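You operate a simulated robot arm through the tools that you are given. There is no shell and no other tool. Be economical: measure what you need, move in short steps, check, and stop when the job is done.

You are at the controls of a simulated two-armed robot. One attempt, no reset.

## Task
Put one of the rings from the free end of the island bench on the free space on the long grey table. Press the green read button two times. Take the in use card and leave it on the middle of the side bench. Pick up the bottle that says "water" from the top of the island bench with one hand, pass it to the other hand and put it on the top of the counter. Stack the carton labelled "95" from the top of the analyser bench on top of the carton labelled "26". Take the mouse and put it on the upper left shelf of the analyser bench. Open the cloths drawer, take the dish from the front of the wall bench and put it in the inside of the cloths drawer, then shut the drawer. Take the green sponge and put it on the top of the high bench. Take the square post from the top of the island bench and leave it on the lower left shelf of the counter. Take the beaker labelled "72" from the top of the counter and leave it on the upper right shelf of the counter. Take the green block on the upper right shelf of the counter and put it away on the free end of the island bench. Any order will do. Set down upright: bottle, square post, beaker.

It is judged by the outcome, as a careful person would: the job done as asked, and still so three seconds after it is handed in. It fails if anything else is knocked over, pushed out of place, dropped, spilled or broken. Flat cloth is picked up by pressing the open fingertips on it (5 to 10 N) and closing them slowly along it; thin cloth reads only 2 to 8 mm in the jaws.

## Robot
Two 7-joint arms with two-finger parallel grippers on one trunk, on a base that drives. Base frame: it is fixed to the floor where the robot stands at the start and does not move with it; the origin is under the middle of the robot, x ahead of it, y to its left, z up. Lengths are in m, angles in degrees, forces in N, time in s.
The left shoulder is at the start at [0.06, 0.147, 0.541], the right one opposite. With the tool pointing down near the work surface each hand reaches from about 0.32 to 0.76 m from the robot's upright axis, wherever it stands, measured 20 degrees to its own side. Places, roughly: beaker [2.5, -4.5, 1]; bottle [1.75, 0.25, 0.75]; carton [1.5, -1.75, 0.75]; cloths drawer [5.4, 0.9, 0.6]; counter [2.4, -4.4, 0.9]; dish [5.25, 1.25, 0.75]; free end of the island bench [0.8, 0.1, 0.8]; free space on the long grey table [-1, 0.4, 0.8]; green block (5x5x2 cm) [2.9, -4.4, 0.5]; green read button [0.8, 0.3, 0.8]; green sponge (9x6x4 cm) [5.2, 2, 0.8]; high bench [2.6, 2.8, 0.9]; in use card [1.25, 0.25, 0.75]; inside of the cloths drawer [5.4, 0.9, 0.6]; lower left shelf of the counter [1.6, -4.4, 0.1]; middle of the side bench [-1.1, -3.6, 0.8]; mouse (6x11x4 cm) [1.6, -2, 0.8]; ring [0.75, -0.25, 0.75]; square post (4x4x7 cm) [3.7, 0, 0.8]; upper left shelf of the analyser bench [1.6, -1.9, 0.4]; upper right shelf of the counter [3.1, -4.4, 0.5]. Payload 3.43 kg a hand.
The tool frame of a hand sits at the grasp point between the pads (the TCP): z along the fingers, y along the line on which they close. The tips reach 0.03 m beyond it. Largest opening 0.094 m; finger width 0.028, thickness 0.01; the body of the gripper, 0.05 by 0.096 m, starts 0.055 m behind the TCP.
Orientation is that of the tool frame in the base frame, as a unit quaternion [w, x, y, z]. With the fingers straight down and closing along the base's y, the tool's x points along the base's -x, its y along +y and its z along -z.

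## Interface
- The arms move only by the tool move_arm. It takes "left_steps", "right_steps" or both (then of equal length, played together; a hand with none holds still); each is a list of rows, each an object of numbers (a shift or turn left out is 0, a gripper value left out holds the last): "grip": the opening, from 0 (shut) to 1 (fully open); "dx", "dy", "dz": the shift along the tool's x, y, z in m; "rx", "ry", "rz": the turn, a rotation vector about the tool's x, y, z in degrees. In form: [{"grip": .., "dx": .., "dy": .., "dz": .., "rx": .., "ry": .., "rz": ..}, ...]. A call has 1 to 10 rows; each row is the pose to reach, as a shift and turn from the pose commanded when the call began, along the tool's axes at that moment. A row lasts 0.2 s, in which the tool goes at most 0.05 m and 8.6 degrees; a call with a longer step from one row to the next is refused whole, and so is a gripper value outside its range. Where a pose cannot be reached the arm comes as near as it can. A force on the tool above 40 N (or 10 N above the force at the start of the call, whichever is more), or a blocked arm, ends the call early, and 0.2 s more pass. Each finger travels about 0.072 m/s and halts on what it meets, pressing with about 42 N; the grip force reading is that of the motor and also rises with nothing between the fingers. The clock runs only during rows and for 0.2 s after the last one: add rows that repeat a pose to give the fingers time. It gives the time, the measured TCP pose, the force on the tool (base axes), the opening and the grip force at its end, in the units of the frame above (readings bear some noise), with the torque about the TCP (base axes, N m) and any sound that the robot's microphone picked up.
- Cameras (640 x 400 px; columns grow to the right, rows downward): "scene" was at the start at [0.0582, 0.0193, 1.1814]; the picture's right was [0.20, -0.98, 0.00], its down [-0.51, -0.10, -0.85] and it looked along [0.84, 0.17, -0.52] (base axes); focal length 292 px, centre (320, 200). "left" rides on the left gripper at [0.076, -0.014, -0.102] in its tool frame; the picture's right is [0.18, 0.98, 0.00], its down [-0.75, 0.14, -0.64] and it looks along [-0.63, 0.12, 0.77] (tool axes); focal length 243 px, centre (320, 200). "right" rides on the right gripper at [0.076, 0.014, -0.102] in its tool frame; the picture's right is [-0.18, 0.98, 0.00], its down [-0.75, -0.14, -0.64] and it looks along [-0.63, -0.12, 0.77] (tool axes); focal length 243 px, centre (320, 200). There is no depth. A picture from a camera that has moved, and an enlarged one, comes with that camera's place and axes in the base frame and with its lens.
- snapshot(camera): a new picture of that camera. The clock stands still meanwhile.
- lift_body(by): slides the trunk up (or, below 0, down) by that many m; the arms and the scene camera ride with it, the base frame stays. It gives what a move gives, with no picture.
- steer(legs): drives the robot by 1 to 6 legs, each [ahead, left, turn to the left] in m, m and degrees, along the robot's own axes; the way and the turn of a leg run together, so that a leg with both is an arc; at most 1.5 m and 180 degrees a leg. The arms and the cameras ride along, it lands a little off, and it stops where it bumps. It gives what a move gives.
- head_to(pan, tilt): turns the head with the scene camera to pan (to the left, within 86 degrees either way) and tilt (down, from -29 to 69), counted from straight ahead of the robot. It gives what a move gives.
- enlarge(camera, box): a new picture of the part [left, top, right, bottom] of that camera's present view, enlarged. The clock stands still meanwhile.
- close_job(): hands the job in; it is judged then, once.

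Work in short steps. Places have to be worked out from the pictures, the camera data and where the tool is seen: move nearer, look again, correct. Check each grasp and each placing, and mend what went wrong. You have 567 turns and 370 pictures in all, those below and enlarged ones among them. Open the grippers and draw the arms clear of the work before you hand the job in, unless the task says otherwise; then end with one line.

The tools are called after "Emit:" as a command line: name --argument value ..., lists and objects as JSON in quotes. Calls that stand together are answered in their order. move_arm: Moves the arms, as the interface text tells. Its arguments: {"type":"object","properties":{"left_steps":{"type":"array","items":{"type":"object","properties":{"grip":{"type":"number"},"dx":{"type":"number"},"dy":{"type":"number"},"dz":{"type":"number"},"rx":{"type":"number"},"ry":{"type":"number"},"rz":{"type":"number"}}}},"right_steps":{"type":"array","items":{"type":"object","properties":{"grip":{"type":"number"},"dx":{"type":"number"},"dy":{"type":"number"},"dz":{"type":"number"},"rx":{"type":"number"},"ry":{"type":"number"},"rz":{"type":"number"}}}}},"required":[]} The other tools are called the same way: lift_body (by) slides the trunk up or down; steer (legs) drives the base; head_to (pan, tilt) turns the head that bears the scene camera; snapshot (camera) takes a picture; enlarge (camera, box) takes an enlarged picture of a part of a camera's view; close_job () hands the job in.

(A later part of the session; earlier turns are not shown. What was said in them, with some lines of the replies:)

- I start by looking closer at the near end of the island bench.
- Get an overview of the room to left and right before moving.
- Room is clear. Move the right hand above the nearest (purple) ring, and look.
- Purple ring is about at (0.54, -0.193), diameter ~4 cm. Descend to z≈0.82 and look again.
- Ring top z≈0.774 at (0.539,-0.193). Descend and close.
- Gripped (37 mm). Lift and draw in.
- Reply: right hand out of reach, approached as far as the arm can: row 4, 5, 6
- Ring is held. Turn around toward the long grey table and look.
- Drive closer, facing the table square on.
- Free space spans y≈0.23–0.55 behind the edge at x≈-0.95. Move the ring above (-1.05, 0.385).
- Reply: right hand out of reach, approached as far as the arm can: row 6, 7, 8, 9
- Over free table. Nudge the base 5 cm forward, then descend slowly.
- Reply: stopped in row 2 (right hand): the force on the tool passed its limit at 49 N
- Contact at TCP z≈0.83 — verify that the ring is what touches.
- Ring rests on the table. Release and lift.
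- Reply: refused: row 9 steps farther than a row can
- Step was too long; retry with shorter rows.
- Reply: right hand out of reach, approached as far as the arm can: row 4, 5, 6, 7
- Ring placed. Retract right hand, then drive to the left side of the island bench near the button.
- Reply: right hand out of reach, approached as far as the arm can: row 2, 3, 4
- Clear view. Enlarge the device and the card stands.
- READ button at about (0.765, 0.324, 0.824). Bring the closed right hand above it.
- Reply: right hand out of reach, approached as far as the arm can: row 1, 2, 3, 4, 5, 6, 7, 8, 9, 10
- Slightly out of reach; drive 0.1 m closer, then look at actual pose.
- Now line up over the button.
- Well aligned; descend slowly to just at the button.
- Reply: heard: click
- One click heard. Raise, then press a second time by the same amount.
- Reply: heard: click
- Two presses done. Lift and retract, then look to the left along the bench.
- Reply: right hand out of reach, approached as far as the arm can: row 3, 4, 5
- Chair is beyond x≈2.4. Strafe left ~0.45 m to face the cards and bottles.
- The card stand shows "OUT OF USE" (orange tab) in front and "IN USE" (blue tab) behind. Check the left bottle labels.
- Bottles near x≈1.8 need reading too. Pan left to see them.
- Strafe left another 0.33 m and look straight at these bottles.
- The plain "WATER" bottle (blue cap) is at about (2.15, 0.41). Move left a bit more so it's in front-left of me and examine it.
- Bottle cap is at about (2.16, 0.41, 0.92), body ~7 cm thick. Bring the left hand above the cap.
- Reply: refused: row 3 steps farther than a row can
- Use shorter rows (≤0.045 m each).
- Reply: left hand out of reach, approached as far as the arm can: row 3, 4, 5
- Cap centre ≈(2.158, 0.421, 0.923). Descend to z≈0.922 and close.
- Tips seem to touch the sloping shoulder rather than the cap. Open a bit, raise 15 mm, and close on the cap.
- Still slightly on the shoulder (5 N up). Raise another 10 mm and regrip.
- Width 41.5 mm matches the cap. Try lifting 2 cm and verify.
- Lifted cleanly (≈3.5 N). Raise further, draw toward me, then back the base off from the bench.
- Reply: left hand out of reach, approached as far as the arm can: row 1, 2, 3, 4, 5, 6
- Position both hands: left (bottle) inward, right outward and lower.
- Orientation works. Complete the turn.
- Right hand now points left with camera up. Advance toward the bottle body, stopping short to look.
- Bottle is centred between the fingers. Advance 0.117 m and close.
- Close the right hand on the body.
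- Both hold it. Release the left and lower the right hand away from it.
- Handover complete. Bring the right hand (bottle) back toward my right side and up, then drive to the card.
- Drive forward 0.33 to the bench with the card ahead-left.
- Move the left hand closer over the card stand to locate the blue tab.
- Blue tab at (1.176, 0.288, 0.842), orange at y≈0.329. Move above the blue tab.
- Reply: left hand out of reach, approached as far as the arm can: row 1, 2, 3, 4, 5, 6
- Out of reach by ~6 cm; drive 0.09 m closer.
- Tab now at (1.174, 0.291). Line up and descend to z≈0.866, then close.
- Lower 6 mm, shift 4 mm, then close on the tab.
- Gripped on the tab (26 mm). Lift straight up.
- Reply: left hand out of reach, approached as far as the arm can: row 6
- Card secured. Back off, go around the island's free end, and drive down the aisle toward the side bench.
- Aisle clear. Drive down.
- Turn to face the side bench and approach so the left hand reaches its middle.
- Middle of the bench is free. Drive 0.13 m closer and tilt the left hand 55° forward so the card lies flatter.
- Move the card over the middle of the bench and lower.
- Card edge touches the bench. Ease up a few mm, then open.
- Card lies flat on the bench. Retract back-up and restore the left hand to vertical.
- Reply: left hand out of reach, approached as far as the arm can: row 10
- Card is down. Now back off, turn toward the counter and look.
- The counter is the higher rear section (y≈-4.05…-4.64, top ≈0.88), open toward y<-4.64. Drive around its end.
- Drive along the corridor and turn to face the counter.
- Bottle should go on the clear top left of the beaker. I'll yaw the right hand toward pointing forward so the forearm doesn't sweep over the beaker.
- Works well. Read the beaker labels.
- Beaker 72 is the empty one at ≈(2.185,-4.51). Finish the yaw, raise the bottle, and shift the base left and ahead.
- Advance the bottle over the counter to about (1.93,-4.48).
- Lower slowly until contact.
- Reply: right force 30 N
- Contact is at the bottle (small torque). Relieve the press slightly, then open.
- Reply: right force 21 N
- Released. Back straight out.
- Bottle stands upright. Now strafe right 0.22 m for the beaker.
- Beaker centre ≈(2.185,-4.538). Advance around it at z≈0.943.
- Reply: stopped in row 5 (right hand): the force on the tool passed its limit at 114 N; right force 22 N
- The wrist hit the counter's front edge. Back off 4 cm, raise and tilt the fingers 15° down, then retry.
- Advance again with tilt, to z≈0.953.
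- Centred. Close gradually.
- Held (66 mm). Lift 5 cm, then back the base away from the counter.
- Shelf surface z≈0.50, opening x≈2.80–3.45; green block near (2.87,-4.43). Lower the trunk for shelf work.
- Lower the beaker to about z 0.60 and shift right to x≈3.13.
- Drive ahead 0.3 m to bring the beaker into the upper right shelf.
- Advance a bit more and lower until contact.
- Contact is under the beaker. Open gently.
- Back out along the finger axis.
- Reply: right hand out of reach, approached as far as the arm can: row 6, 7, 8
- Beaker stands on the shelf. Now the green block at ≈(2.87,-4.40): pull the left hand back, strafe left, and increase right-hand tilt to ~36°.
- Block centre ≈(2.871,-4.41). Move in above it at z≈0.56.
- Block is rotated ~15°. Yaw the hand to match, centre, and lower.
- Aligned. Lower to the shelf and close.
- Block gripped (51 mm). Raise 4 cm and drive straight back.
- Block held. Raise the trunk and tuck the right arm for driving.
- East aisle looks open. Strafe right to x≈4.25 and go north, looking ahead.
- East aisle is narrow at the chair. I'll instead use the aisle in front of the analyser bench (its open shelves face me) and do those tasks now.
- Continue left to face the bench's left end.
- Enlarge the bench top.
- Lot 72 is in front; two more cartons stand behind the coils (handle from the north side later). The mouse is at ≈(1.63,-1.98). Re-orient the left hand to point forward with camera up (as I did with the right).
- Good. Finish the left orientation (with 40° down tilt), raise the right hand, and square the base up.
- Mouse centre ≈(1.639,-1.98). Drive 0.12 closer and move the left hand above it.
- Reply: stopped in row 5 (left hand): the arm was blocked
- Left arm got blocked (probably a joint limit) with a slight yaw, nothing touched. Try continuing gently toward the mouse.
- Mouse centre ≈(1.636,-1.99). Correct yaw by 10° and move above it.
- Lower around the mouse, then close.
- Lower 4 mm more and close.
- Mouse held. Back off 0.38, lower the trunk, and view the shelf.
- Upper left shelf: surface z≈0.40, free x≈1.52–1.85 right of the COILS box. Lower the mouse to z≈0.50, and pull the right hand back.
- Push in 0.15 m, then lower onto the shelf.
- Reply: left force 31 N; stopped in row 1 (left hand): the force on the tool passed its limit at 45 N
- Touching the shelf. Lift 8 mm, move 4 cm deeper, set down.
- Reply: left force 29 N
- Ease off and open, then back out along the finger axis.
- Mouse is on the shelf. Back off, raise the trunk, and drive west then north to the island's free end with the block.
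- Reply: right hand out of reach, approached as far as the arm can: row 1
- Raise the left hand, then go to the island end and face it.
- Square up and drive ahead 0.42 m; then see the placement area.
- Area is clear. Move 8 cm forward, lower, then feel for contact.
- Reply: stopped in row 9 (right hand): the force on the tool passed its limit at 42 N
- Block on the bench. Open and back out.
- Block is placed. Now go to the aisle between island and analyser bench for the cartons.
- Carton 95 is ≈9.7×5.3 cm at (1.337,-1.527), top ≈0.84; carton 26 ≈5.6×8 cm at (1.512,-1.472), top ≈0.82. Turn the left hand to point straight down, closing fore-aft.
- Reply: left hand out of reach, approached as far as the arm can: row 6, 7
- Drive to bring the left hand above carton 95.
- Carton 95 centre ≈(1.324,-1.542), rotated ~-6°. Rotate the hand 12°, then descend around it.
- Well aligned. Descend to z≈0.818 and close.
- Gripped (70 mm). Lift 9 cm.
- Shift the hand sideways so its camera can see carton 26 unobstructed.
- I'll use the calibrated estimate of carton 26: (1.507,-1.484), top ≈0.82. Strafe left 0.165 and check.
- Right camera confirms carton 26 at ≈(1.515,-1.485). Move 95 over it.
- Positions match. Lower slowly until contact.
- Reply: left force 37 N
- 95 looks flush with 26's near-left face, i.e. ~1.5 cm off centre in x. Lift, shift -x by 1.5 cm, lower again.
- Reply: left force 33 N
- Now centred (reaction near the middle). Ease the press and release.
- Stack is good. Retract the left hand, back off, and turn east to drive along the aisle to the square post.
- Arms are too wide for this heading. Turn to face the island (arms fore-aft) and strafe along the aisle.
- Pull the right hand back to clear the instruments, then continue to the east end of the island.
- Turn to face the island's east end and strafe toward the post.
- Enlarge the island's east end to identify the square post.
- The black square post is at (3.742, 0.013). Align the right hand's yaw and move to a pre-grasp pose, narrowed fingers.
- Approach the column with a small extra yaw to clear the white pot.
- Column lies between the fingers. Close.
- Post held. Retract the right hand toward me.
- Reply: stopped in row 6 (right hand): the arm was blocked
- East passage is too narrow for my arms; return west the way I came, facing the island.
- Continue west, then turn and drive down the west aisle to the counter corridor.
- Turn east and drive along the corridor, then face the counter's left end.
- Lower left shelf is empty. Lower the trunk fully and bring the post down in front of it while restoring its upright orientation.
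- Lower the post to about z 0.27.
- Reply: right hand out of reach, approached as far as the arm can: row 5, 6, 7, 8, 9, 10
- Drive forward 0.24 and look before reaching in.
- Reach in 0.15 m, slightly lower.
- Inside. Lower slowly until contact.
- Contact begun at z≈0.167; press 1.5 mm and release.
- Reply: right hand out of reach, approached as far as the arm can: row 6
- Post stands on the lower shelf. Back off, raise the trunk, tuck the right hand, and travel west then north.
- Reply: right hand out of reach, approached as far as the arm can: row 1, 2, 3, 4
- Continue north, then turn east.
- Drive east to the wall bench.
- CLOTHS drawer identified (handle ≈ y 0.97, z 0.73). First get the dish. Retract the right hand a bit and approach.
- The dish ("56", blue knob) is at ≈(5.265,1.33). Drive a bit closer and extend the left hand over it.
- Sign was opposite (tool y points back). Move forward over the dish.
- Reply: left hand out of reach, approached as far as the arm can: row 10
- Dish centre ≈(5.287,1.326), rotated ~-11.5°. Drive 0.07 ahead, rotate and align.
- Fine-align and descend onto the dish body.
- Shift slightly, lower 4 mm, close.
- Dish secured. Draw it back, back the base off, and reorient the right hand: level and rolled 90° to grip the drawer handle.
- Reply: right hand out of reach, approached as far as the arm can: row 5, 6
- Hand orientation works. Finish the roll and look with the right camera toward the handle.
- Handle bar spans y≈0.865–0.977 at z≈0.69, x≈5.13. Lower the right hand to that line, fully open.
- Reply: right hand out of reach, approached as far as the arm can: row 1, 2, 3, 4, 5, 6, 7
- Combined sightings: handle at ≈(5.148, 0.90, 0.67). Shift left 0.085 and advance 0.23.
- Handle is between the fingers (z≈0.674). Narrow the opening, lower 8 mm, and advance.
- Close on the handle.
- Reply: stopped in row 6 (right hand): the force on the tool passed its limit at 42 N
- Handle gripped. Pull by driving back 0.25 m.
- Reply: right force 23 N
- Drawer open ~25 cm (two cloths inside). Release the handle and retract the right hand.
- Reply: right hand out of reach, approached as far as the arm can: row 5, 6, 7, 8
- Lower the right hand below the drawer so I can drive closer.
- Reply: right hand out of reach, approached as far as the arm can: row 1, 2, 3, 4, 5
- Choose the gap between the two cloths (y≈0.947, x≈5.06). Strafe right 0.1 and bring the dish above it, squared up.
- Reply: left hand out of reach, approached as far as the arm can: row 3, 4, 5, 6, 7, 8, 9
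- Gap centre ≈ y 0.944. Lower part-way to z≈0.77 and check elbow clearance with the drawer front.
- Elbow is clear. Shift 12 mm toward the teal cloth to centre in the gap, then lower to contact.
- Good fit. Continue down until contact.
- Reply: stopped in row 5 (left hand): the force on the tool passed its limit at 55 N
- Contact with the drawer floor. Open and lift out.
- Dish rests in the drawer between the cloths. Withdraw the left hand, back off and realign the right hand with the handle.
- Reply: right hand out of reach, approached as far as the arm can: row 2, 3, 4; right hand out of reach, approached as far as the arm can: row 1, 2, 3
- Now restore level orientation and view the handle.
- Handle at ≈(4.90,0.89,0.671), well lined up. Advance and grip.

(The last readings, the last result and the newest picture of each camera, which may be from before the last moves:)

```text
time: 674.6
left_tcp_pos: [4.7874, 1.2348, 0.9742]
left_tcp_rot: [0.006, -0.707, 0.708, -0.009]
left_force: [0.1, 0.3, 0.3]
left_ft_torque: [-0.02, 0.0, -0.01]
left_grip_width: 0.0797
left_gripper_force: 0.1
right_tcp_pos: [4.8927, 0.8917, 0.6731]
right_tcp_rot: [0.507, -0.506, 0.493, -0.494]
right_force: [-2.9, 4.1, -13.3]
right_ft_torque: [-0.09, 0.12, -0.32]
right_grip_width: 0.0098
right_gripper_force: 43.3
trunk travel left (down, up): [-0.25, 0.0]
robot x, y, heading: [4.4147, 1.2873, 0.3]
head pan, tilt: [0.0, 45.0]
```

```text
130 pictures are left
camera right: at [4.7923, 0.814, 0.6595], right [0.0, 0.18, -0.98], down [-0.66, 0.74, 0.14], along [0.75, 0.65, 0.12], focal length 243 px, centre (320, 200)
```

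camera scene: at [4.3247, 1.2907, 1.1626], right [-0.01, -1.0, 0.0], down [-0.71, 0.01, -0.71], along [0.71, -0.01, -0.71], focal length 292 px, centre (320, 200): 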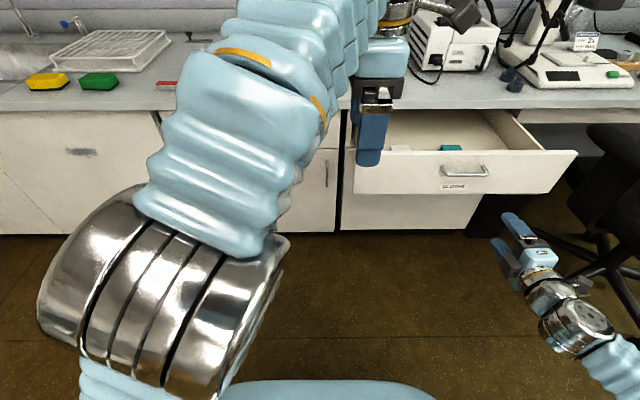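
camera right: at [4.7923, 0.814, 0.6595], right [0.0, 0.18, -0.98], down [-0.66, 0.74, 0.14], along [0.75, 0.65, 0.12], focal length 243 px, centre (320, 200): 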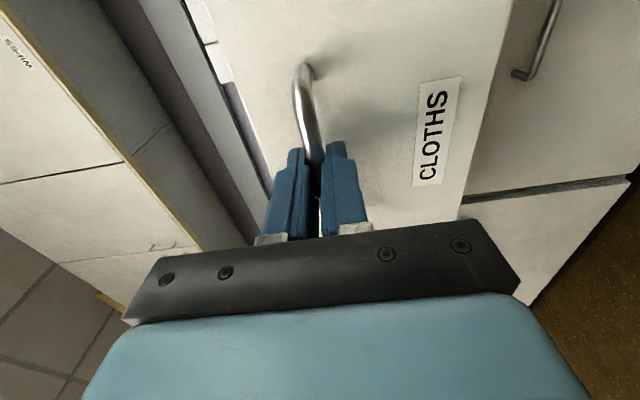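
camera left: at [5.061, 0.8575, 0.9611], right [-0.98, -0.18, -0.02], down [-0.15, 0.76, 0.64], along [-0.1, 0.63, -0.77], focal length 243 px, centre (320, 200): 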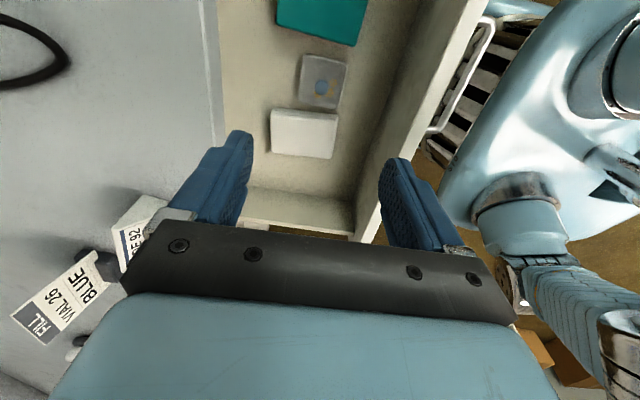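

Push the drawer shut by driving forward.

Emit:
steer --legs '[[0.24, 0, 0]]'

Emit:
snapshot --camera "right"

```text
time: 676.5
left_tcp_pos: [5.0246, 1.2354, 0.9727]
left_tcp_rot: [0.007, -0.706, 0.708, -0.009]
left_force: [-0.6, 0.6, 0.3]
left_ft_torque: [-0.03, 0.02, 0.0]
left_grip_width: 0.0798
left_gripper_force: 0.2
right_tcp_pos: [5.129, 0.8936, 0.6746]
right_tcp_rot: [0.507, -0.505, 0.493, -0.494]
right_force: [1.0, -1.5, -1.5]
right_ft_torque: [-0.07, 0.01, 0.67]
right_grip_width: 0.0098
right_gripper_force: 43.3
trunk travel left (down, up): [-0.25, 0.0]
robot x, y, heading: [4.651, 1.2903, 0.3]
head pan, tilt: [0.0, 45.0]
stopped in leg 1: the force on the tool passed its limit at 78 N (the readings are from after the stop); the commanded pose is now the measured one
```

```text
129 pictures are left
camera right: at [5.0282, 0.8141, 0.6596], right [0.0, 0.18, -0.98], down [-0.66, 0.74, 0.14], along [0.75, 0.65, 0.12], focal length 243 px, centre (320, 200)
```

right: 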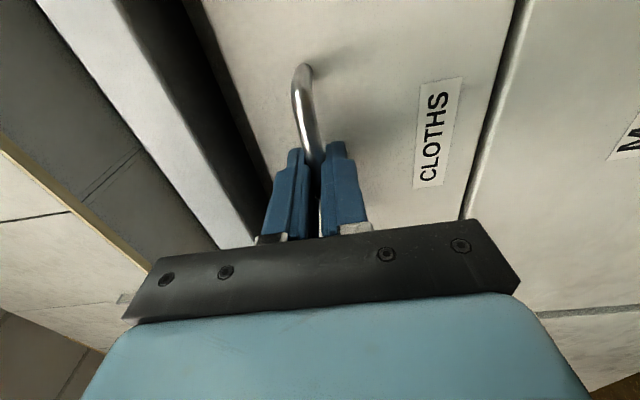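

Nearly shut; push another ~12 mm with the arm to be sure.

Emit:
move_arm --right_steps '[{"dz": 0.004}, {"dz": 0.008}, {"dz": 0.012}, {"dz": 0.014}]'

Emit:
snapshot --camera "scene"

```text
time: 676.9
left_tcp_pos: [5.0227, 1.234, 0.9738]
left_tcp_rot: [0.008, -0.706, 0.708, -0.01]
left_force: [0.5, -0.1, -0.6]
left_ft_torque: [0.01, -0.04, 0.0]
left_grip_width: 0.0802
left_gripper_force: 0.0
right_tcp_pos: [5.1282, 0.8919, 0.6738]
right_tcp_rot: [0.505, -0.505, 0.496, -0.494]
right_force: [-15.3, -1.6, 1.1]
right_ft_torque: [-0.09, -0.01, 0.56]
right_grip_width: 0.0096
right_gripper_force: 44.0
trunk travel left (down, up): [-0.25, 0.0]
robot x, y, heading: [4.65, 1.2923, 0.1]
head pan, tilt: [0.0, 45.0]
stopped in row 2 (right hand): the force on the tool passed its limit at 50 N (the readings are from after the stop); the commanded pose is now the measured one
```

```text
128 pictures are left
camera scene: at [4.6997, 1.2915, 1.1629], right [0.0, -1.0, 0.0], down [-0.71, 0.0, -0.71], along [0.71, 0.0, -0.71], focal length 292 px, centre (320, 200)
```

scene: 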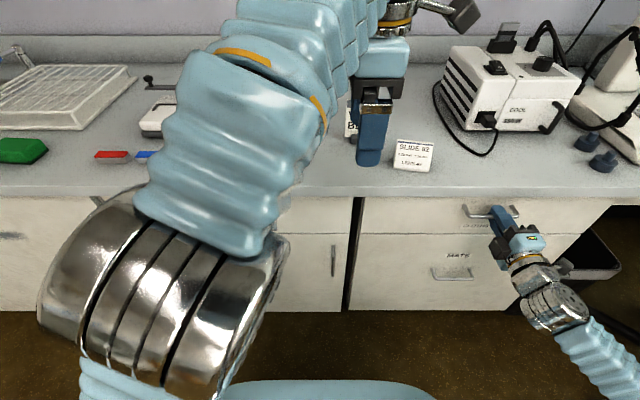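

Hard stop reached: shut. Release, retract, and verify.

Emit:
move_arm --right_steps '[{"grip": 0.3}, {"grip": 0.5}, {"grip": 0.6}, {"grip": 0.6, "dz": -0.04}, {"grip": 0.6, "dz": -0.08}, {"grip": 0.6, "dz": -0.12}]'

Emit:
steer --legs '[[-0.25, 0, 0]]'

Emit:
snapshot --camera "scene"

Emit:
snapshot --camera "right"

```text
time: 678.3
left_tcp_pos: [5.0249, 1.2353, 0.9727]
left_tcp_rot: [0.006, -0.707, 0.708, -0.009]
left_force: [-0.2, 0.3, -0.3]
left_ft_torque: [0.01, 0.04, 0.0]
left_grip_width: 0.0798
left_gripper_force: 0.0
right_tcp_pos: [5.0267, 0.8582, 0.6672]
right_tcp_rot: [0.506, -0.506, 0.494, -0.493]
right_force: [0.1, -0.6, 0.8]
right_ft_torque: [-0.01, -0.01, 0.0]
right_grip_width: 0.0565
right_gripper_force: 0.1
right hand out of reach, approached as far as the arm can: row 5, 6
trunk travel left (down, up): [-0.25, 0.0]
robot x, y, heading: [4.6487, 1.2877, -0.3]
head pan, tilt: [0.0, 45.0]
```

```text
time: 680.1
left_tcp_pos: [4.7756, 1.2335, 0.9748]
left_tcp_rot: [0.007, -0.706, 0.709, -0.009]
left_force: [-0.2, 0.3, 0.4]
left_ft_torque: [-0.03, 0.0, -0.02]
left_grip_width: 0.0799
left_gripper_force: 0.1
right_tcp_pos: [4.7778, 0.8574, 0.6679]
right_tcp_rot: [0.506, -0.505, 0.495, -0.494]
right_force: [-0.1, -0.6, 0.2]
right_ft_torque: [-0.01, -0.01, -0.01]
right_grip_width: 0.0564
right_gripper_force: 0.1
trunk travel left (down, up): [-0.25, 0.0]
robot x, y, heading: [4.4011, 1.2909, 0.1]
head pan, tilt: [0.0, 45.0]
```

```text
127 pictures are left
camera scene: at [4.4534, 1.2913, 1.1626], right [0.0, -1.0, 0.0], down [-0.71, 0.0, -0.71], along [0.71, 0.0, -0.71], focal length 292 px, centre (320, 200)
```

scene: 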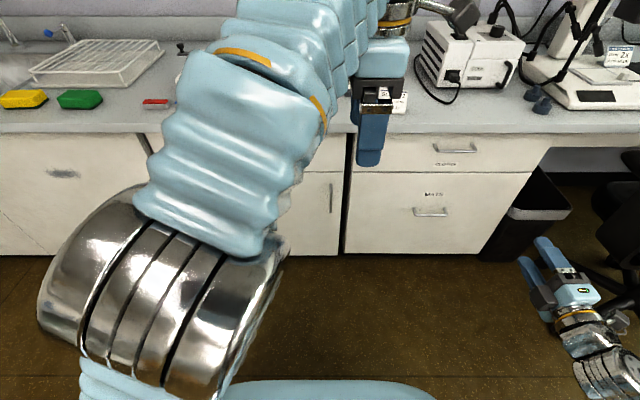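

```text
126 pictures are left
camera right: at [4.6774, 0.7793, 0.6544], right [0.0, 0.19, -0.98], down [-0.66, 0.74, 0.14], along [0.75, 0.65, 0.12], focal length 243 px, centre (320, 200)
```

right: 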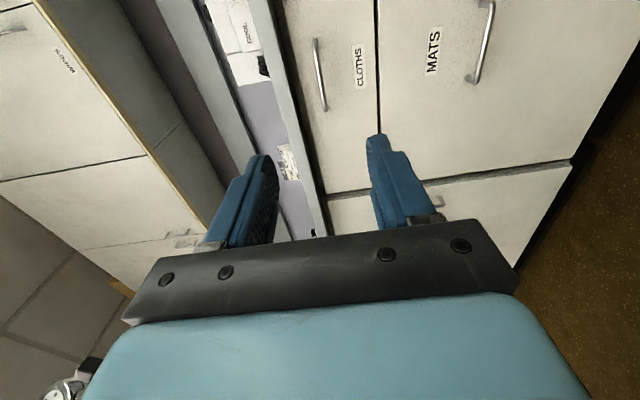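

Emit:
enlarge --camera "scene" --box '[330, 110, 570, 260]'

Emit:
enlarge --camera "right" --box '[260, 0, 480, 200]'

```text
2.67 times, centred on (450, 185) of scene
camera zoom: at [4.4534, 1.2913, 1.1626], right [0.0, -1.0, 0.0], down [-0.71, 0.0, -0.71], along [0.71, 0.0, -0.71], focal length 779 px, centre (-27, 240)
```

zoom: 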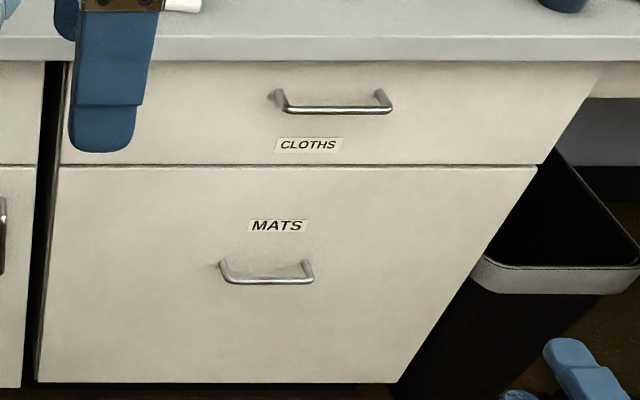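

```text
2.00 times, centred on (370, 100) of right
camera zoom: at [4.6774, 0.7793, 0.6544], right [0.0, 0.19, -0.98], down [-0.66, 0.74, 0.14], along [0.75, 0.65, 0.12], focal length 485 px, centre (220, 400)
```

zoom: 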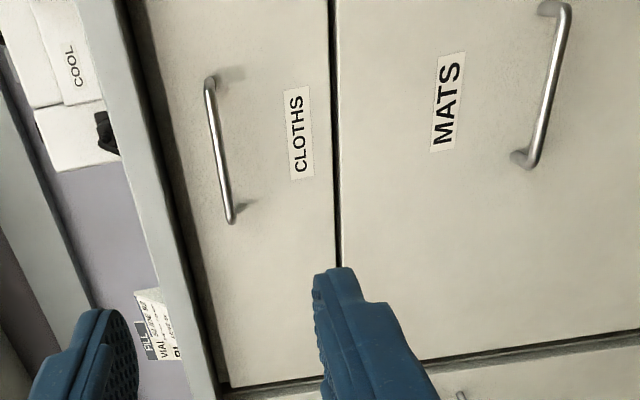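

Drawer is flush. Now the green sponge at ≈(5.23,1.95): strafe left and approach.

Emit:
steer --legs '[[0, 0.55, 0], [0.22, 0, 0]]'

Emit:
move_arm --left_steps '[{"dx": -0.04, "grip": 1}, {"dx": -0.08}, {"dx": -0.12}, {"dx": -0.15}, {"dx": -0.15}]'

Emit:
snapshot --camera "scene"

Emit:
snapshot --camera "left"

```text
time: 684.6
left_tcp_pos: [4.9925, 1.7867, 0.9736]
left_tcp_rot: [-0.007, 0.707, -0.707, 0.009]
left_force: [-0.4, -0.3, -0.6]
left_ft_torque: [0.01, 0.01, 0.02]
left_grip_width: 0.08
left_gripper_force: 0.0
right_tcp_pos: [4.9959, 1.4115, 0.6671]
right_tcp_rot: [0.507, -0.506, 0.494, -0.493]
right_force: [-0.1, -0.4, 0.3]
right_ft_torque: [0.01, 0.0, 0.02]
right_grip_width: 0.0562
right_gripper_force: 0.0
trunk travel left (down, up): [-0.25, 0.0]
robot x, y, heading: [4.6169, 1.8386, 0.1]
head pan, tilt: [0.0, 45.0]
```

```text
time: 685.8
left_tcp_pos: [4.9919, 1.9376, 0.9724]
left_tcp_rot: [-0.007, 0.707, -0.707, 0.009]
left_force: [-0.8, -0.4, -0.3]
left_ft_torque: [-0.02, 0.0, 0.04]
left_grip_width: 0.0938
left_gripper_force: 0.0
right_tcp_pos: [4.996, 1.4111, 0.6682]
right_tcp_rot: [0.507, -0.506, 0.493, -0.493]
right_force: [0.0, 0.2, 0.6]
right_ft_torque: [0.01, 0.01, 0.02]
right_grip_width: 0.0564
right_gripper_force: 0.1
trunk travel left (down, up): [-0.25, 0.0]
robot x, y, heading: [4.617, 1.8399, 0.1]
head pan, tilt: [0.0, 45.0]
```

```text
123 pictures are left
camera scene: at [4.6692, 1.8433, 1.1626], right [0.01, -1.0, 0.0], down [-0.71, 0.0, -0.71], along [0.71, 0.0, -0.71], focal length 292 px, centre (320, 200)
```

scene: 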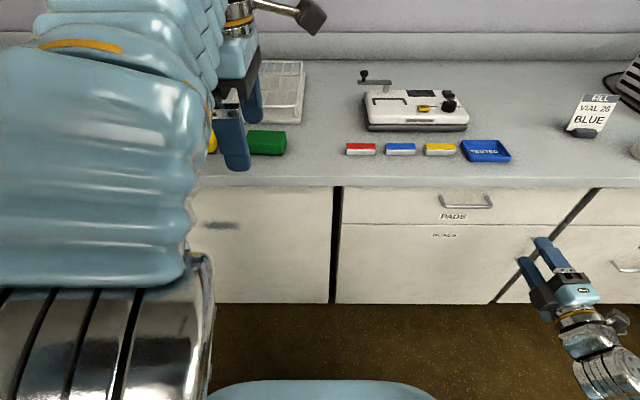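

```text
122 pictures are left
camera left: at [5.0042, 1.8615, 1.076], right [-0.98, -0.19, -0.02], down [-0.16, 0.76, 0.64], along [-0.1, 0.63, -0.77], focal length 243 px, centre (320, 200)
```

left: 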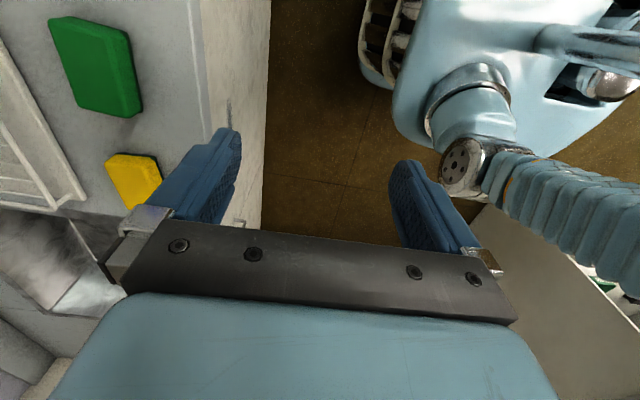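

Green sponge centre ≈(5.224,1.963), 6.5 cm deep. Drive 0.1 closer and move above it.

Emit:
steer --legs '[[0.1, 0, 0]]'

Emit:
move_arm --left_steps '[{"dy": -0.035, "dx": -0.006, "rz": 2}, {"dy": -0.07, "dx": -0.012, "rz": 4}, {"dy": -0.105, "dx": -0.018, "rz": 6.5, "dz": 0.02}, {"dy": -0.132, "dx": -0.025, "rz": 6.5, "dz": 0.04}, {"dy": -0.132, "dx": -0.025, "rz": 6.5, "dz": 0.08}, {"dy": -0.132, "dx": -0.025, "rz": 6.5, "dz": 0.08}]'

Emit:
snapshot --camera "left"

```text
time: 686.9
left_tcp_pos: [5.0913, 1.9406, 0.973]
left_tcp_rot: [-0.007, 0.71, -0.705, 0.01]
left_force: [-0.6, 0.4, 0.3]
left_ft_torque: [0.02, -0.01, 0.01]
left_grip_width: 0.0942
left_gripper_force: 0.0
right_tcp_pos: [5.0979, 1.4124, 0.6677]
right_tcp_rot: [0.508, -0.508, 0.492, -0.492]
right_force: [-0.4, -0.4, -0.8]
right_ft_torque: [0.02, 0.03, 0.02]
right_grip_width: 0.0566
right_gripper_force: 0.1
trunk travel left (down, up): [-0.25, 0.0]
robot x, y, heading: [4.7182, 1.8438, 0.7]
head pan, tilt: [0.0, 45.0]
```

```text
time: 688.3
left_tcp_pos: [5.2294, 1.9666, 0.8983]
left_tcp_rot: [0.008, -0.668, 0.744, -0.008]
left_force: [0.3, -0.3, 0.5]
left_ft_torque: [0.01, -0.01, -0.02]
left_grip_width: 0.0937
left_gripper_force: 0.0
right_tcp_pos: [5.0978, 1.4137, 0.6677]
right_tcp_rot: [0.508, -0.508, 0.493, -0.492]
right_force: [0.2, 0.0, 0.0]
right_ft_torque: [-0.02, -0.01, 0.02]
right_grip_width: 0.0567
right_gripper_force: 0.1
trunk travel left (down, up): [-0.25, 0.0]
robot x, y, heading: [4.7153, 1.8402, 0.7]
head pan, tilt: [0.0, 45.0]
```

```text
121 pictures are left
camera left: at [5.2322, 1.8883, 1.0017], right [-1.0, -0.08, -0.02], down [-0.07, 0.77, 0.64], along [-0.03, 0.64, -0.77], focal length 243 px, centre (320, 200)
```

left: 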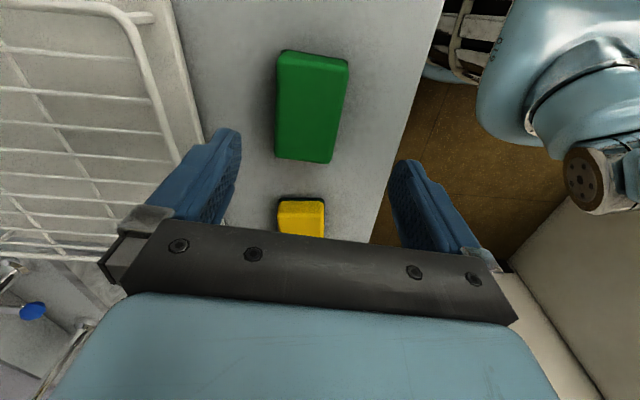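

Align (x+1 cm) and descend around the sponge.

Emit:
move_arm --left_steps '[{"dy": -0.01, "dx": 0.004, "dz": 0.03, "grip": 0.88}, {"dy": -0.01, "dx": 0.004, "dz": 0.065}, {"dy": -0.01, "dx": 0.004, "dz": 0.095}, {"dy": -0.01, "dx": 0.004, "dz": 0.095}]'

Emit:
snapshot --camera "left"

```text
time: 689.3
left_tcp_pos: [5.2415, 1.9603, 0.8012]
left_tcp_rot: [0.007, -0.668, 0.744, -0.009]
left_force: [-0.8, 0.7, -0.4]
left_ft_torque: [0.02, 0.0, 0.03]
left_grip_width: 0.0826
left_gripper_force: 0.1
right_tcp_pos: [5.097, 1.4148, 0.668]
right_tcp_rot: [0.508, -0.508, 0.493, -0.491]
right_force: [-0.4, 0.6, 0.1]
right_ft_torque: [-0.03, -0.03, 0.0]
right_grip_width: 0.0565
right_gripper_force: 0.2
trunk travel left (down, up): [-0.25, 0.0]
robot x, y, heading: [4.7162, 1.8454, 0.5]
head pan, tilt: [0.0, 45.0]
```

```text
120 pictures are left
camera left: at [5.2441, 1.8831, 0.9047], right [-1.0, -0.08, -0.02], down [-0.07, 0.77, 0.64], along [-0.03, 0.64, -0.77], focal length 243 px, centre (320, 200)
```

left: 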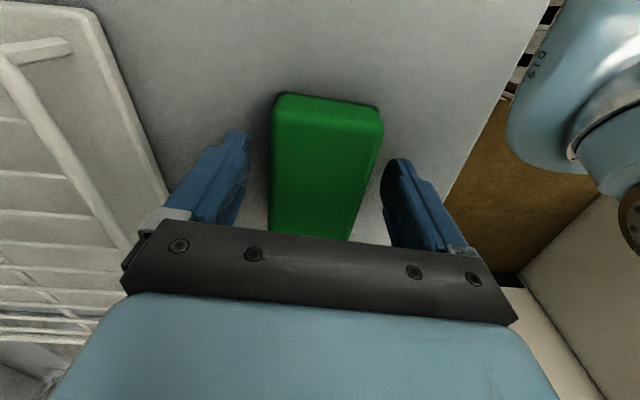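

Close on the sponge gently and lift.

Emit:
move_arm --left_steps '[{"grip": 0.7}, {"grip": 0.6}, {"grip": 0.5}, {"grip": 0.45}, {"grip": 0.45}]'

Emit:
move_arm --left_steps '[{"dz": -0.03}, {"dz": -0.07}, {"dz": -0.1, "dy": 0.02}, {"dz": -0.13, "dy": 0.06}, {"dz": -0.15, "dy": 0.1}, {"dz": -0.17, "dy": 0.14}]'

Emit:
snapshot --camera "left"

```text
time: 690.5
left_tcp_pos: [5.2389, 1.9612, 0.8018]
left_tcp_rot: [0.008, -0.668, 0.744, -0.008]
left_force: [0.4, -0.4, 0.1]
left_ft_torque: [-0.02, 0.0, 0.0]
left_grip_width: 0.0566
left_gripper_force: 42.3
right_tcp_pos: [5.0979, 1.4134, 0.6662]
right_tcp_rot: [0.508, -0.507, 0.493, -0.492]
right_force: [1.4, -0.1, 0.0]
right_ft_torque: [0.0, -0.01, 0.01]
right_grip_width: 0.0564
right_gripper_force: 0.2
trunk travel left (down, up): [-0.25, 0.0]
robot x, y, heading: [4.7164, 1.8393, 0.5]
head pan, tilt: [0.0, 45.0]
```

```text
time: 691.9
left_tcp_pos: [5.0936, 1.9765, 0.968]
left_tcp_rot: [0.007, -0.669, 0.744, -0.01]
left_force: [0.5, -0.3, 0.2]
left_ft_torque: [0.07, 0.06, 0.0]
left_grip_width: 0.0561
left_gripper_force: 42.0
right_tcp_pos: [5.0982, 1.4132, 0.6682]
right_tcp_rot: [-0.507, 0.508, -0.493, 0.491]
right_force: [-1.0, -0.2, -0.2]
right_ft_torque: [-0.04, -0.03, -0.02]
right_grip_width: 0.0567
right_gripper_force: 0.0
trunk travel left (down, up): [-0.25, 0.0]
robot x, y, heading: [4.717, 1.8461, 1.0]
head pan, tilt: [0.0, 45.0]
```

```text
119 pictures are left
camera left: at [5.098, 1.8988, 1.0706], right [-1.0, -0.08, -0.02], down [-0.07, 0.77, 0.64], along [-0.03, 0.64, -0.77], focal length 243 px, centre (320, 200)
```

left: 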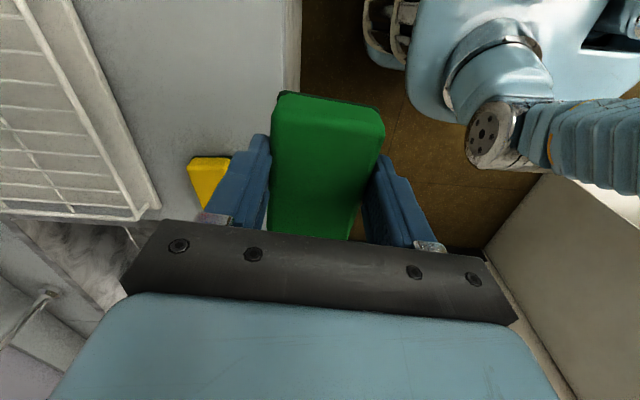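

Sponge held. Back off, face north, and move to the high bench.

Emit:
steer --legs '[[-0.45, 0, 0], [-0.2, -0.15, 89], [0, 1.3, 0]]'

Emit:
head_to --pan 0 --tilt 28

Emit:
snapshot --camera "scene"

```text
time: 704.6
left_tcp_pos: [2.7887, 2.0052, 0.9673]
left_tcp_rot: [-0.012, 0.998, -0.06, 0.001]
left_force: [0.2, -0.3, -1.3]
left_ft_torque: [0.03, 0.02, 0.01]
left_grip_width: 0.0567
left_gripper_force: 41.7
right_tcp_pos: [3.3516, 2.0011, 0.6669]
right_tcp_rot: [0.707, -0.707, -0.007, 0.007]
right_force: [-0.7, 0.4, -0.5]
right_ft_torque: [0.0, -0.01, 0.02]
right_grip_width: 0.0562
right_gripper_force: 0.0
trunk travel left (down, up): [-0.25, 0.0]
robot x, y, heading: [2.9195, 1.6209, 90.0]
head pan, tilt: [0.0, 45.0]
cut short: leg 2
```

```text
time: 705.4
left_tcp_pos: [2.7907, 2.006, 0.9665]
left_tcp_rot: [-0.012, 0.998, -0.059, 0.0]
left_force: [-0.1, 0.8, -0.5]
left_ft_torque: [0.02, -0.01, 0.0]
left_grip_width: 0.0563
left_gripper_force: 41.9
right_tcp_pos: [3.352, 2.0017, 0.6671]
right_tcp_rot: [0.708, -0.707, -0.007, 0.008]
right_force: [0.8, -0.3, 0.7]
right_ft_torque: [-0.02, 0.04, -0.01]
right_grip_width: 0.0565
right_gripper_force: 0.0
trunk travel left (down, up): [-0.25, 0.0]
robot x, y, heading: [2.9214, 1.6248, 90.3]
head pan, tilt: [0.0, 28.0]
```

```text
118 pictures are left
camera scene: at [2.9195, 1.6888, 1.1884], right [1.0, 0.0, 0.0], down [0.0, -0.47, -0.88], along [0.0, 0.88, -0.47], focal length 292 px, centre (320, 200)
```

scene: 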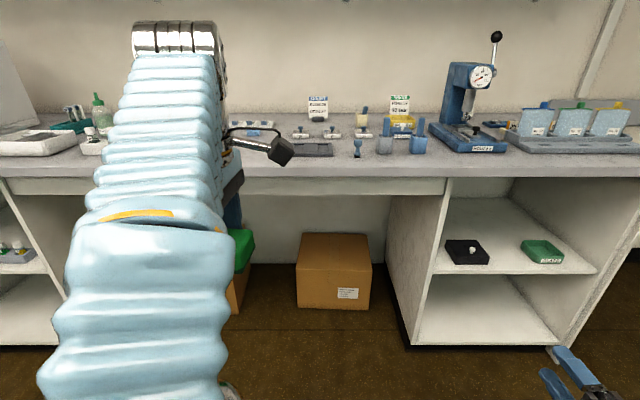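

Leg 2 was cut short; check to the right for anything bumped.

Emit:
head_to --pan -60 --tilt 28

Emit:
snapshot --camera "scene"

```text
time: 706.7
left_tcp_pos: [2.7895, 2.0049, 0.968]
left_tcp_rot: [-0.012, 0.998, -0.06, 0.001]
left_force: [0.5, -0.3, 0.2]
left_ft_torque: [0.01, 0.0, 0.0]
left_grip_width: 0.0563
left_gripper_force: 41.8
right_tcp_pos: [3.3533, 2.0009, 0.6674]
right_tcp_rot: [0.707, -0.707, -0.008, 0.007]
right_force: [-0.4, -0.4, -0.5]
right_ft_torque: [0.02, 0.01, -0.02]
right_grip_width: 0.0564
right_gripper_force: 0.1
trunk travel left (down, up): [-0.25, 0.0]
robot x, y, heading: [2.9225, 1.624, 89.8]
head pan, tilt: [-60.0, 28.0]
```

```text
117 pictures are left
camera scene: at [2.9984, 1.6431, 1.1884], right [0.5, -0.87, 0.0], down [-0.41, -0.23, -0.88], along [0.76, 0.44, -0.47], focal length 292 px, centre (320, 200)
```

scene: 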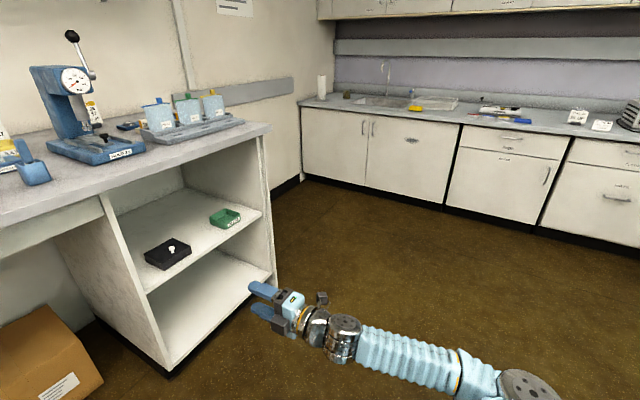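

Nothing disturbed. Turn 15° right (keeps the low right hand away from the bench), approach, and look for a free spot.

Emit:
move_arm --left_steps '[{"dz": -0.02}, {"dz": -0.03}]'

Emit:
steer --legs '[[0, 0, -15], [0.28, 0.08, 0]]'

Emit:
head_to --pan 10 --tilt 35

Emit:
snapshot --camera "scene"

Emit:
snapshot --camera "left"

```text
time: 707.3
left_tcp_pos: [2.7894, 2.0054, 0.997]
left_tcp_rot: [-0.012, 0.998, -0.059, 0.001]
left_force: [0.5, 0.7, 0.3]
left_ft_torque: [0.01, 0.01, -0.01]
left_grip_width: 0.0563
left_gripper_force: 41.8
right_tcp_pos: [3.3521, 2.0009, 0.6677]
right_tcp_rot: [0.707, -0.707, -0.007, 0.009]
right_force: [0.1, 0.1, 0.1]
right_ft_torque: [0.04, 0.02, 0.01]
right_grip_width: 0.0564
right_gripper_force: 0.2
trunk travel left (down, up): [-0.25, 0.0]
robot x, y, heading: [2.9215, 1.6235, 89.9]
head pan, tilt: [-60.0, 28.0]
```

```text
time: 710.2
left_tcp_pos: [2.8843, 2.3158, 0.9966]
left_tcp_rot: [-0.012, 0.982, -0.187, 0.002]
left_force: [0.5, -0.8, -0.6]
left_ft_torque: [0.03, -0.01, 0.02]
left_grip_width: 0.0566
left_gripper_force: 42.3
right_tcp_pos: [3.4289, 2.1704, 0.6683]
right_tcp_rot: [0.703, -0.702, 0.084, -0.082]
right_force: [-0.3, 0.9, -0.5]
right_ft_torque: [-0.07, 0.01, -0.02]
right_grip_width: 0.0564
right_gripper_force: 0.0
trunk travel left (down, up): [-0.25, 0.0]
robot x, y, heading: [2.9164, 1.9171, 75.0]
head pan, tilt: [-60.0, 28.0]
```

```text
time: 711.6
left_tcp_pos: [2.8838, 2.3175, 0.9966]
left_tcp_rot: [-0.012, 0.982, -0.186, 0.002]
left_force: [0.0, -0.6, -0.2]
left_ft_torque: [0.02, 0.0, 0.0]
left_grip_width: 0.0564
left_gripper_force: 42.2
right_tcp_pos: [3.4285, 2.1715, 0.668]
right_tcp_rot: [-0.702, 0.703, -0.083, 0.083]
right_force: [-0.5, 0.9, 0.7]
right_ft_torque: [0.0, 0.01, 0.03]
right_grip_width: 0.0562
right_gripper_force: 0.1
trunk travel left (down, up): [-0.25, 0.0]
robot x, y, heading: [2.9148, 1.9161, 75.4]
head pan, tilt: [10.0, 35.0]
```

```text
116 pictures are left
camera scene: at [2.9139, 1.9781, 1.1775], right [1.0, -0.08, 0.0], down [-0.05, -0.57, -0.82], along [0.07, 0.82, -0.57], focal length 292 px, centre (320, 200)
```

scene: 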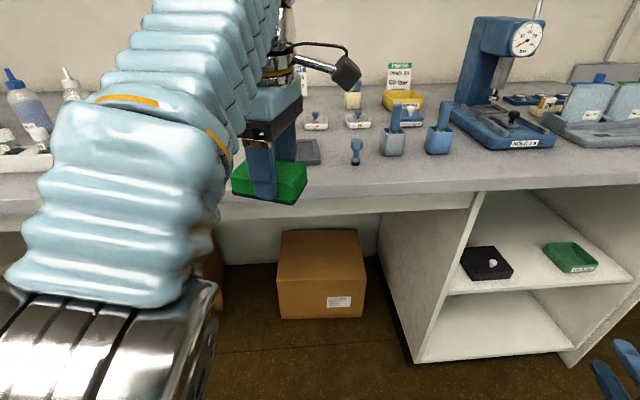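

```text
115 pictures are left
camera left: at [2.9593, 2.2991, 1.1007], right [-0.19, -0.98, -0.02], down [-0.76, 0.13, 0.64], along [-0.62, 0.14, -0.77], focal length 243 px, centre (320, 200)
```

left: 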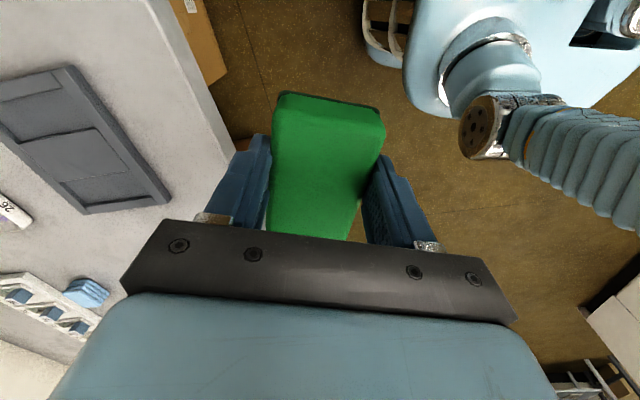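

Front area left of the grey tray (x≈2.74, y≈2.5) looks free. Strafe left 0.15 and look.

Emit:
steer --legs '[[0.04, 0.15, 0]]'

Emit:
snapshot --camera "left"

Emit:
head_to --pan 35 --tilt 38

Emit:
snapshot --camera "scene"

```text
time: 713.0
left_tcp_pos: [2.7503, 2.3928, 0.9973]
left_tcp_rot: [-0.012, 0.983, -0.185, 0.001]
left_force: [-0.2, 0.3, -0.2]
left_ft_torque: [0.01, 0.0, 0.01]
left_grip_width: 0.0567
left_gripper_force: 41.8
right_tcp_pos: [3.2935, 2.2476, 0.6674]
right_tcp_rot: [0.703, -0.702, 0.083, -0.082]
right_force: [0.8, 0.7, 0.1]
right_ft_torque: [0.0, 0.01, 0.0]
right_grip_width: 0.0565
right_gripper_force: 0.1
trunk travel left (down, up): [-0.25, 0.0]
robot x, y, heading: [2.7789, 1.9894, 75.4]
head pan, tilt: [10.0, 35.0]
```

```text
114 pictures are left
camera left: at [2.8251, 2.3754, 1.1007], right [-0.19, -0.98, -0.02], down [-0.76, 0.13, 0.64], along [-0.62, 0.14, -0.77], focal length 243 px, centre (320, 200)
```

left: 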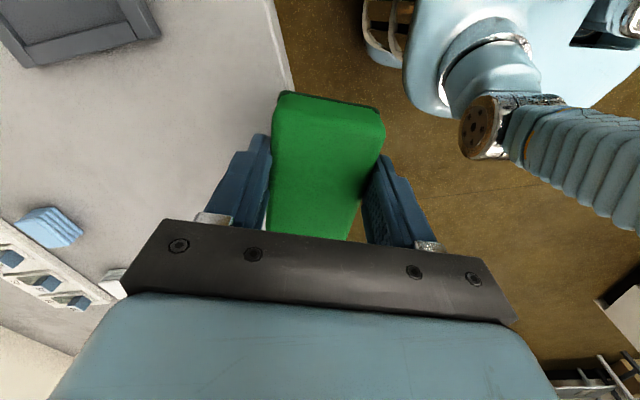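

```text
time: 713.9
left_tcp_pos: [2.7494, 2.3942, 0.9976]
left_tcp_rot: [-0.012, 0.983, -0.185, 0.003]
left_force: [-0.7, 0.8, -1.0]
left_ft_torque: [0.01, 0.0, 0.01]
left_grip_width: 0.0562
left_gripper_force: 41.9
right_tcp_pos: [3.293, 2.2474, 0.6669]
right_tcp_rot: [0.703, -0.702, 0.082, -0.082]
right_force: [-0.1, -0.1, 0.3]
right_ft_torque: [0.02, 0.0, 0.01]
right_grip_width: 0.056
right_gripper_force: 0.1
trunk travel left (down, up): [-0.25, 0.0]
robot x, y, heading: [2.7795, 1.9911, 75.4]
head pan, tilt: [35.0, 38.0]
```

```text
113 pictures are left
camera scene: at [2.743, 2.0475, 1.1729], right [0.94, 0.35, 0.0], down [0.21, -0.58, -0.79], along [-0.27, 0.74, -0.62], focal length 292 px, centre (320, 200)
```

scene: 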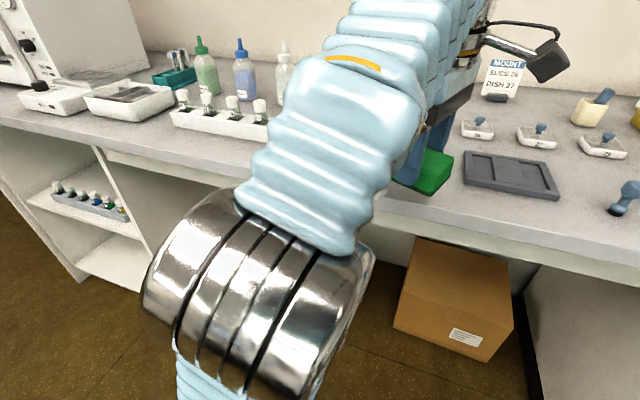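

Free area confirmed around (2.72,2.53). Move the sponge over it.

Emit:
move_arm --left_steps '[{"dx": -0.02, "dy": -0.03}, {"dx": -0.04, "dy": -0.06}, {"dx": -0.06, "dy": -0.09, "dz": 0.01}, {"dx": -0.077, "dy": -0.116, "dz": 0.02}, {"dx": -0.077, "dy": -0.116, "dz": 0.03}]'

Emit:
snapshot --camera "left"

```text
time: 715.0
left_tcp_pos: [2.7195, 2.5224, 0.9626]
left_tcp_rot: [-0.013, 0.983, -0.185, 0.003]
left_force: [-0.8, -0.4, -0.5]
left_ft_torque: [0.0, 0.01, 0.06]
left_grip_width: 0.0567
left_gripper_force: 41.9
left hand out of reach, approached as far as the arm can: row 2, 3, 4, 5
right_tcp_pos: [3.2943, 2.2487, 0.6671]
right_tcp_rot: [-0.702, 0.702, -0.083, 0.083]
right_force: [-0.8, 0.6, -0.8]
right_ft_torque: [0.01, -0.03, 0.01]
right_grip_width: 0.0566
right_gripper_force: 0.0
trunk travel left (down, up): [-0.25, 0.0]
robot x, y, heading: [2.7796, 1.9976, 75.5]
head pan, tilt: [35.0, 38.0]
```

```text
112 pictures are left
camera left: at [2.7954, 2.5045, 1.0663], right [-0.19, -0.98, -0.03], down [-0.76, 0.13, 0.64], along [-0.62, 0.14, -0.77], focal length 243 px, centre (320, 200)
```

left: 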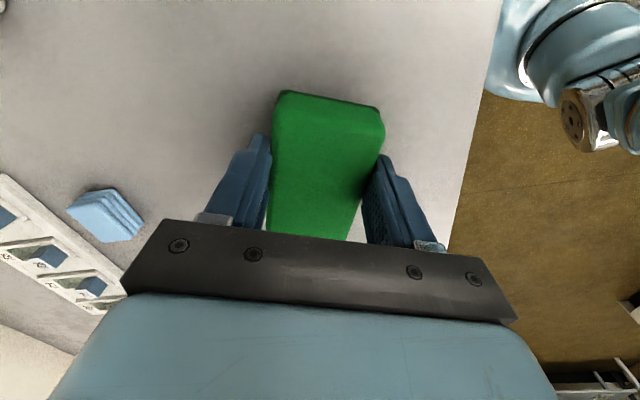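

Over a clear patch. Lower until contact.

Emit:
move_arm --left_steps '[{"dz": 0.01}, {"dz": 0.016}, {"dz": 0.022}, {"dz": 0.028}, {"dz": 0.034}, {"dz": 0.04}, {"dz": 0.046}, {"dz": 0.052}, {"dz": 0.058}]'

Emit:
snapshot --camera "left"

```text
time: 716.0
left_tcp_pos: [2.7201, 2.5216, 0.9425]
left_tcp_rot: [-0.019, 0.982, -0.187, 0.002]
left_force: [-0.1, 0.4, 23.4]
left_ft_torque: [-0.69, 0.05, -0.01]
left_grip_width: 0.0564
left_gripper_force: 41.9
right_tcp_pos: [3.2948, 2.2471, 0.6691]
right_tcp_rot: [-0.702, 0.703, -0.082, 0.082]
right_force: [-0.7, -0.1, 0.2]
right_ft_torque: [-0.04, 0.0, 0.03]
right_grip_width: 0.0562
right_gripper_force: 0.0
trunk travel left (down, up): [-0.25, 0.0]
robot x, y, heading: [2.7818, 1.9943, 75.6]
head pan, tilt: [35.0, 38.0]
stopped in row 4 (left hand): the force on the tool passed its limit at 46 N (the readings are from after the stop); the commanded pose is now the measured one
```

```text
111 pictures are left
camera left: at [2.7948, 2.5029, 1.0449], right [-0.19, -0.98, -0.04], down [-0.76, 0.12, 0.64], along [-0.62, 0.15, -0.77], focal length 243 px, centre (320, 200)
```

left: 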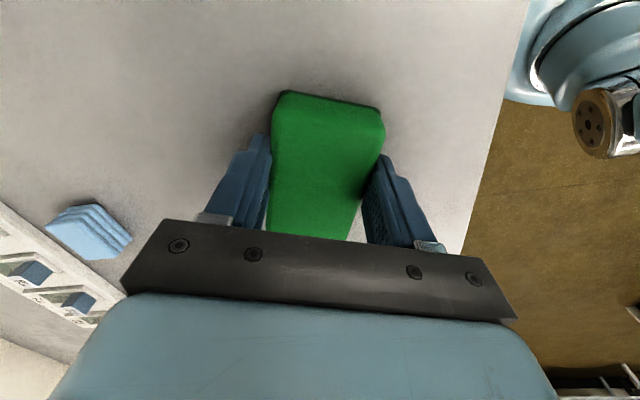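

Contact. Release and lift away.

Emit:
move_arm --left_steps '[{"dz": -0.002, "grip": 0.7}, {"dz": -0.002, "grip": 0.8}, {"dz": -0.002, "grip": 0.9}, {"dz": -0.03}, {"dz": -0.05}, {"dz": -0.05, "dy": 0.04}, {"dz": -0.05, "dy": 0.08}, {"dz": -0.05, "dy": 0.12}]'

Emit:
steer --legs '[[-0.35, 0, 0]]'

Emit:
head_to --pan 15 --tilt 28

Emit:
snapshot --camera "scene"

Emit:
snapshot --camera "left"

```text
time: 717.8
left_tcp_pos: [2.6761, 2.4112, 0.9849]
left_tcp_rot: [-0.016, 0.983, -0.186, 0.003]
left_force: [0.5, -0.1, 0.0]
left_ft_torque: [-0.05, 0.01, -0.01]
left_grip_width: 0.0845
left_gripper_force: 0.1
left hand out of reach, approached as far as the arm can: row 4, 5
right_tcp_pos: [3.2939, 2.2476, 0.6679]
right_tcp_rot: [-0.702, 0.703, -0.082, 0.083]
right_force: [0.2, 0.8, -0.3]
right_ft_torque: [0.04, 0.02, -0.03]
right_grip_width: 0.0561
right_gripper_force: 0.1
trunk travel left (down, up): [-0.25, 0.0]
robot x, y, heading: [2.7792, 1.9925, 75.2]
head pan, tilt: [35.0, 38.0]
```

```text
time: 720.1
left_tcp_pos: [2.5854, 2.0718, 0.9852]
left_tcp_rot: [-0.017, 0.983, -0.185, 0.002]
left_force: [0.0, 0.0, -0.4]
left_ft_torque: [-0.02, 0.02, 0.04]
left_grip_width: 0.0845
left_gripper_force: 0.0
right_tcp_pos: [3.2058, 1.9114, 0.669]
right_tcp_rot: [-0.702, 0.703, -0.081, 0.082]
right_force: [-0.1, 0.1, 0.7]
right_ft_torque: [-0.03, -0.02, 0.01]
right_grip_width: 0.0563
right_gripper_force: 0.1
trunk travel left (down, up): [-0.25, 0.0]
robot x, y, heading: [2.6901, 1.6532, 75.8]
head pan, tilt: [35.0, 38.0]
```

```text
time: 720.9
left_tcp_pos: [2.5864, 2.0725, 0.986]
left_tcp_rot: [-0.016, 0.983, -0.183, 0.002]
left_force: [-0.1, -0.6, -0.3]
left_ft_torque: [0.03, 0.01, 0.01]
left_grip_width: 0.0844
left_gripper_force: 0.0
right_tcp_pos: [3.2045, 1.9112, 0.6682]
right_tcp_rot: [-0.702, 0.703, -0.082, 0.082]
right_force: [-0.5, 0.4, -0.6]
right_ft_torque: [0.01, -0.02, 0.01]
right_grip_width: 0.0564
right_gripper_force: 0.1
trunk travel left (down, up): [-0.25, 0.0]
robot x, y, heading: [2.6899, 1.6545, 75.7]
head pan, tilt: [15.0, 28.0]
```

```text
110 pictures are left
camera scene: at [2.6842, 1.7185, 1.1884], right [1.0, 0.01, 0.0], down [0.0, -0.47, -0.88], along [-0.01, 0.88, -0.47], focal length 292 px, centre (320, 200)
```

scene: 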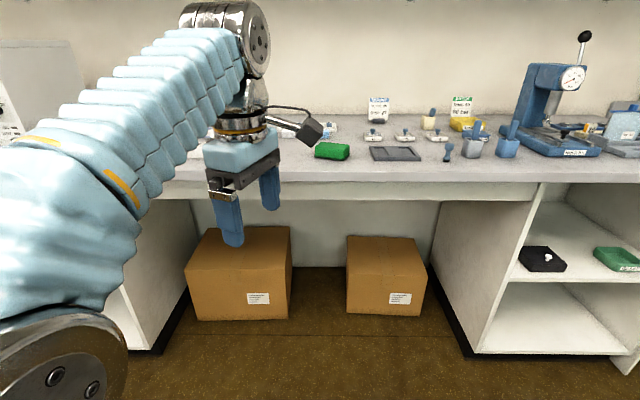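

```text
109 pictures are left
camera left: at [2.6608, 2.0536, 1.0889], right [-0.18, -0.98, -0.03], down [-0.76, 0.12, 0.64], along [-0.62, 0.14, -0.77], focal length 243 px, centre (320, 200)
```

left: 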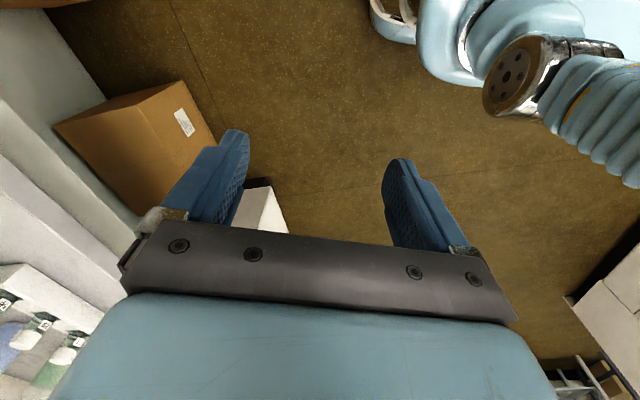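

All items are done and the sponge rests on the high bench. Open both grippers fully before handing in.

Emit:
move_arm --left_steps '[{"grip": 1}, {"grip": 1}, {"grip": 1}]' --right_steps '[{"grip": 1}, {"grip": 1}, {"grip": 1}]'

```text
time: 721.7
left_tcp_pos: [2.5857, 2.0724, 0.9857]
left_tcp_rot: [-0.016, 0.983, -0.184, 0.002]
left_force: [0.3, 0.7, 0.0]
left_ft_torque: [0.0, -0.03, 0.01]
left_grip_width: 0.094
left_gripper_force: 0.1
right_tcp_pos: [3.2048, 1.9106, 0.6678]
right_tcp_rot: [0.703, -0.702, 0.081, -0.081]
right_force: [-0.5, 0.0, 0.3]
right_ft_torque: [-0.01, 0.0, 0.0]
right_grip_width: 0.094
right_gripper_force: 0.1
trunk travel left (down, up): [-0.25, 0.0]
robot x, y, heading: [2.6901, 1.6525, 75.5]
head pan, tilt: [15.0, 28.0]
```

Grippers are open and both arms are clear; hand in the job.

Emit:
close_job

```text
The job is handed in.
```

All eleven parts of the task are done and the job is handed in; each placement was checked in the pictures when it was made, and both grippers are open with the arms clear.
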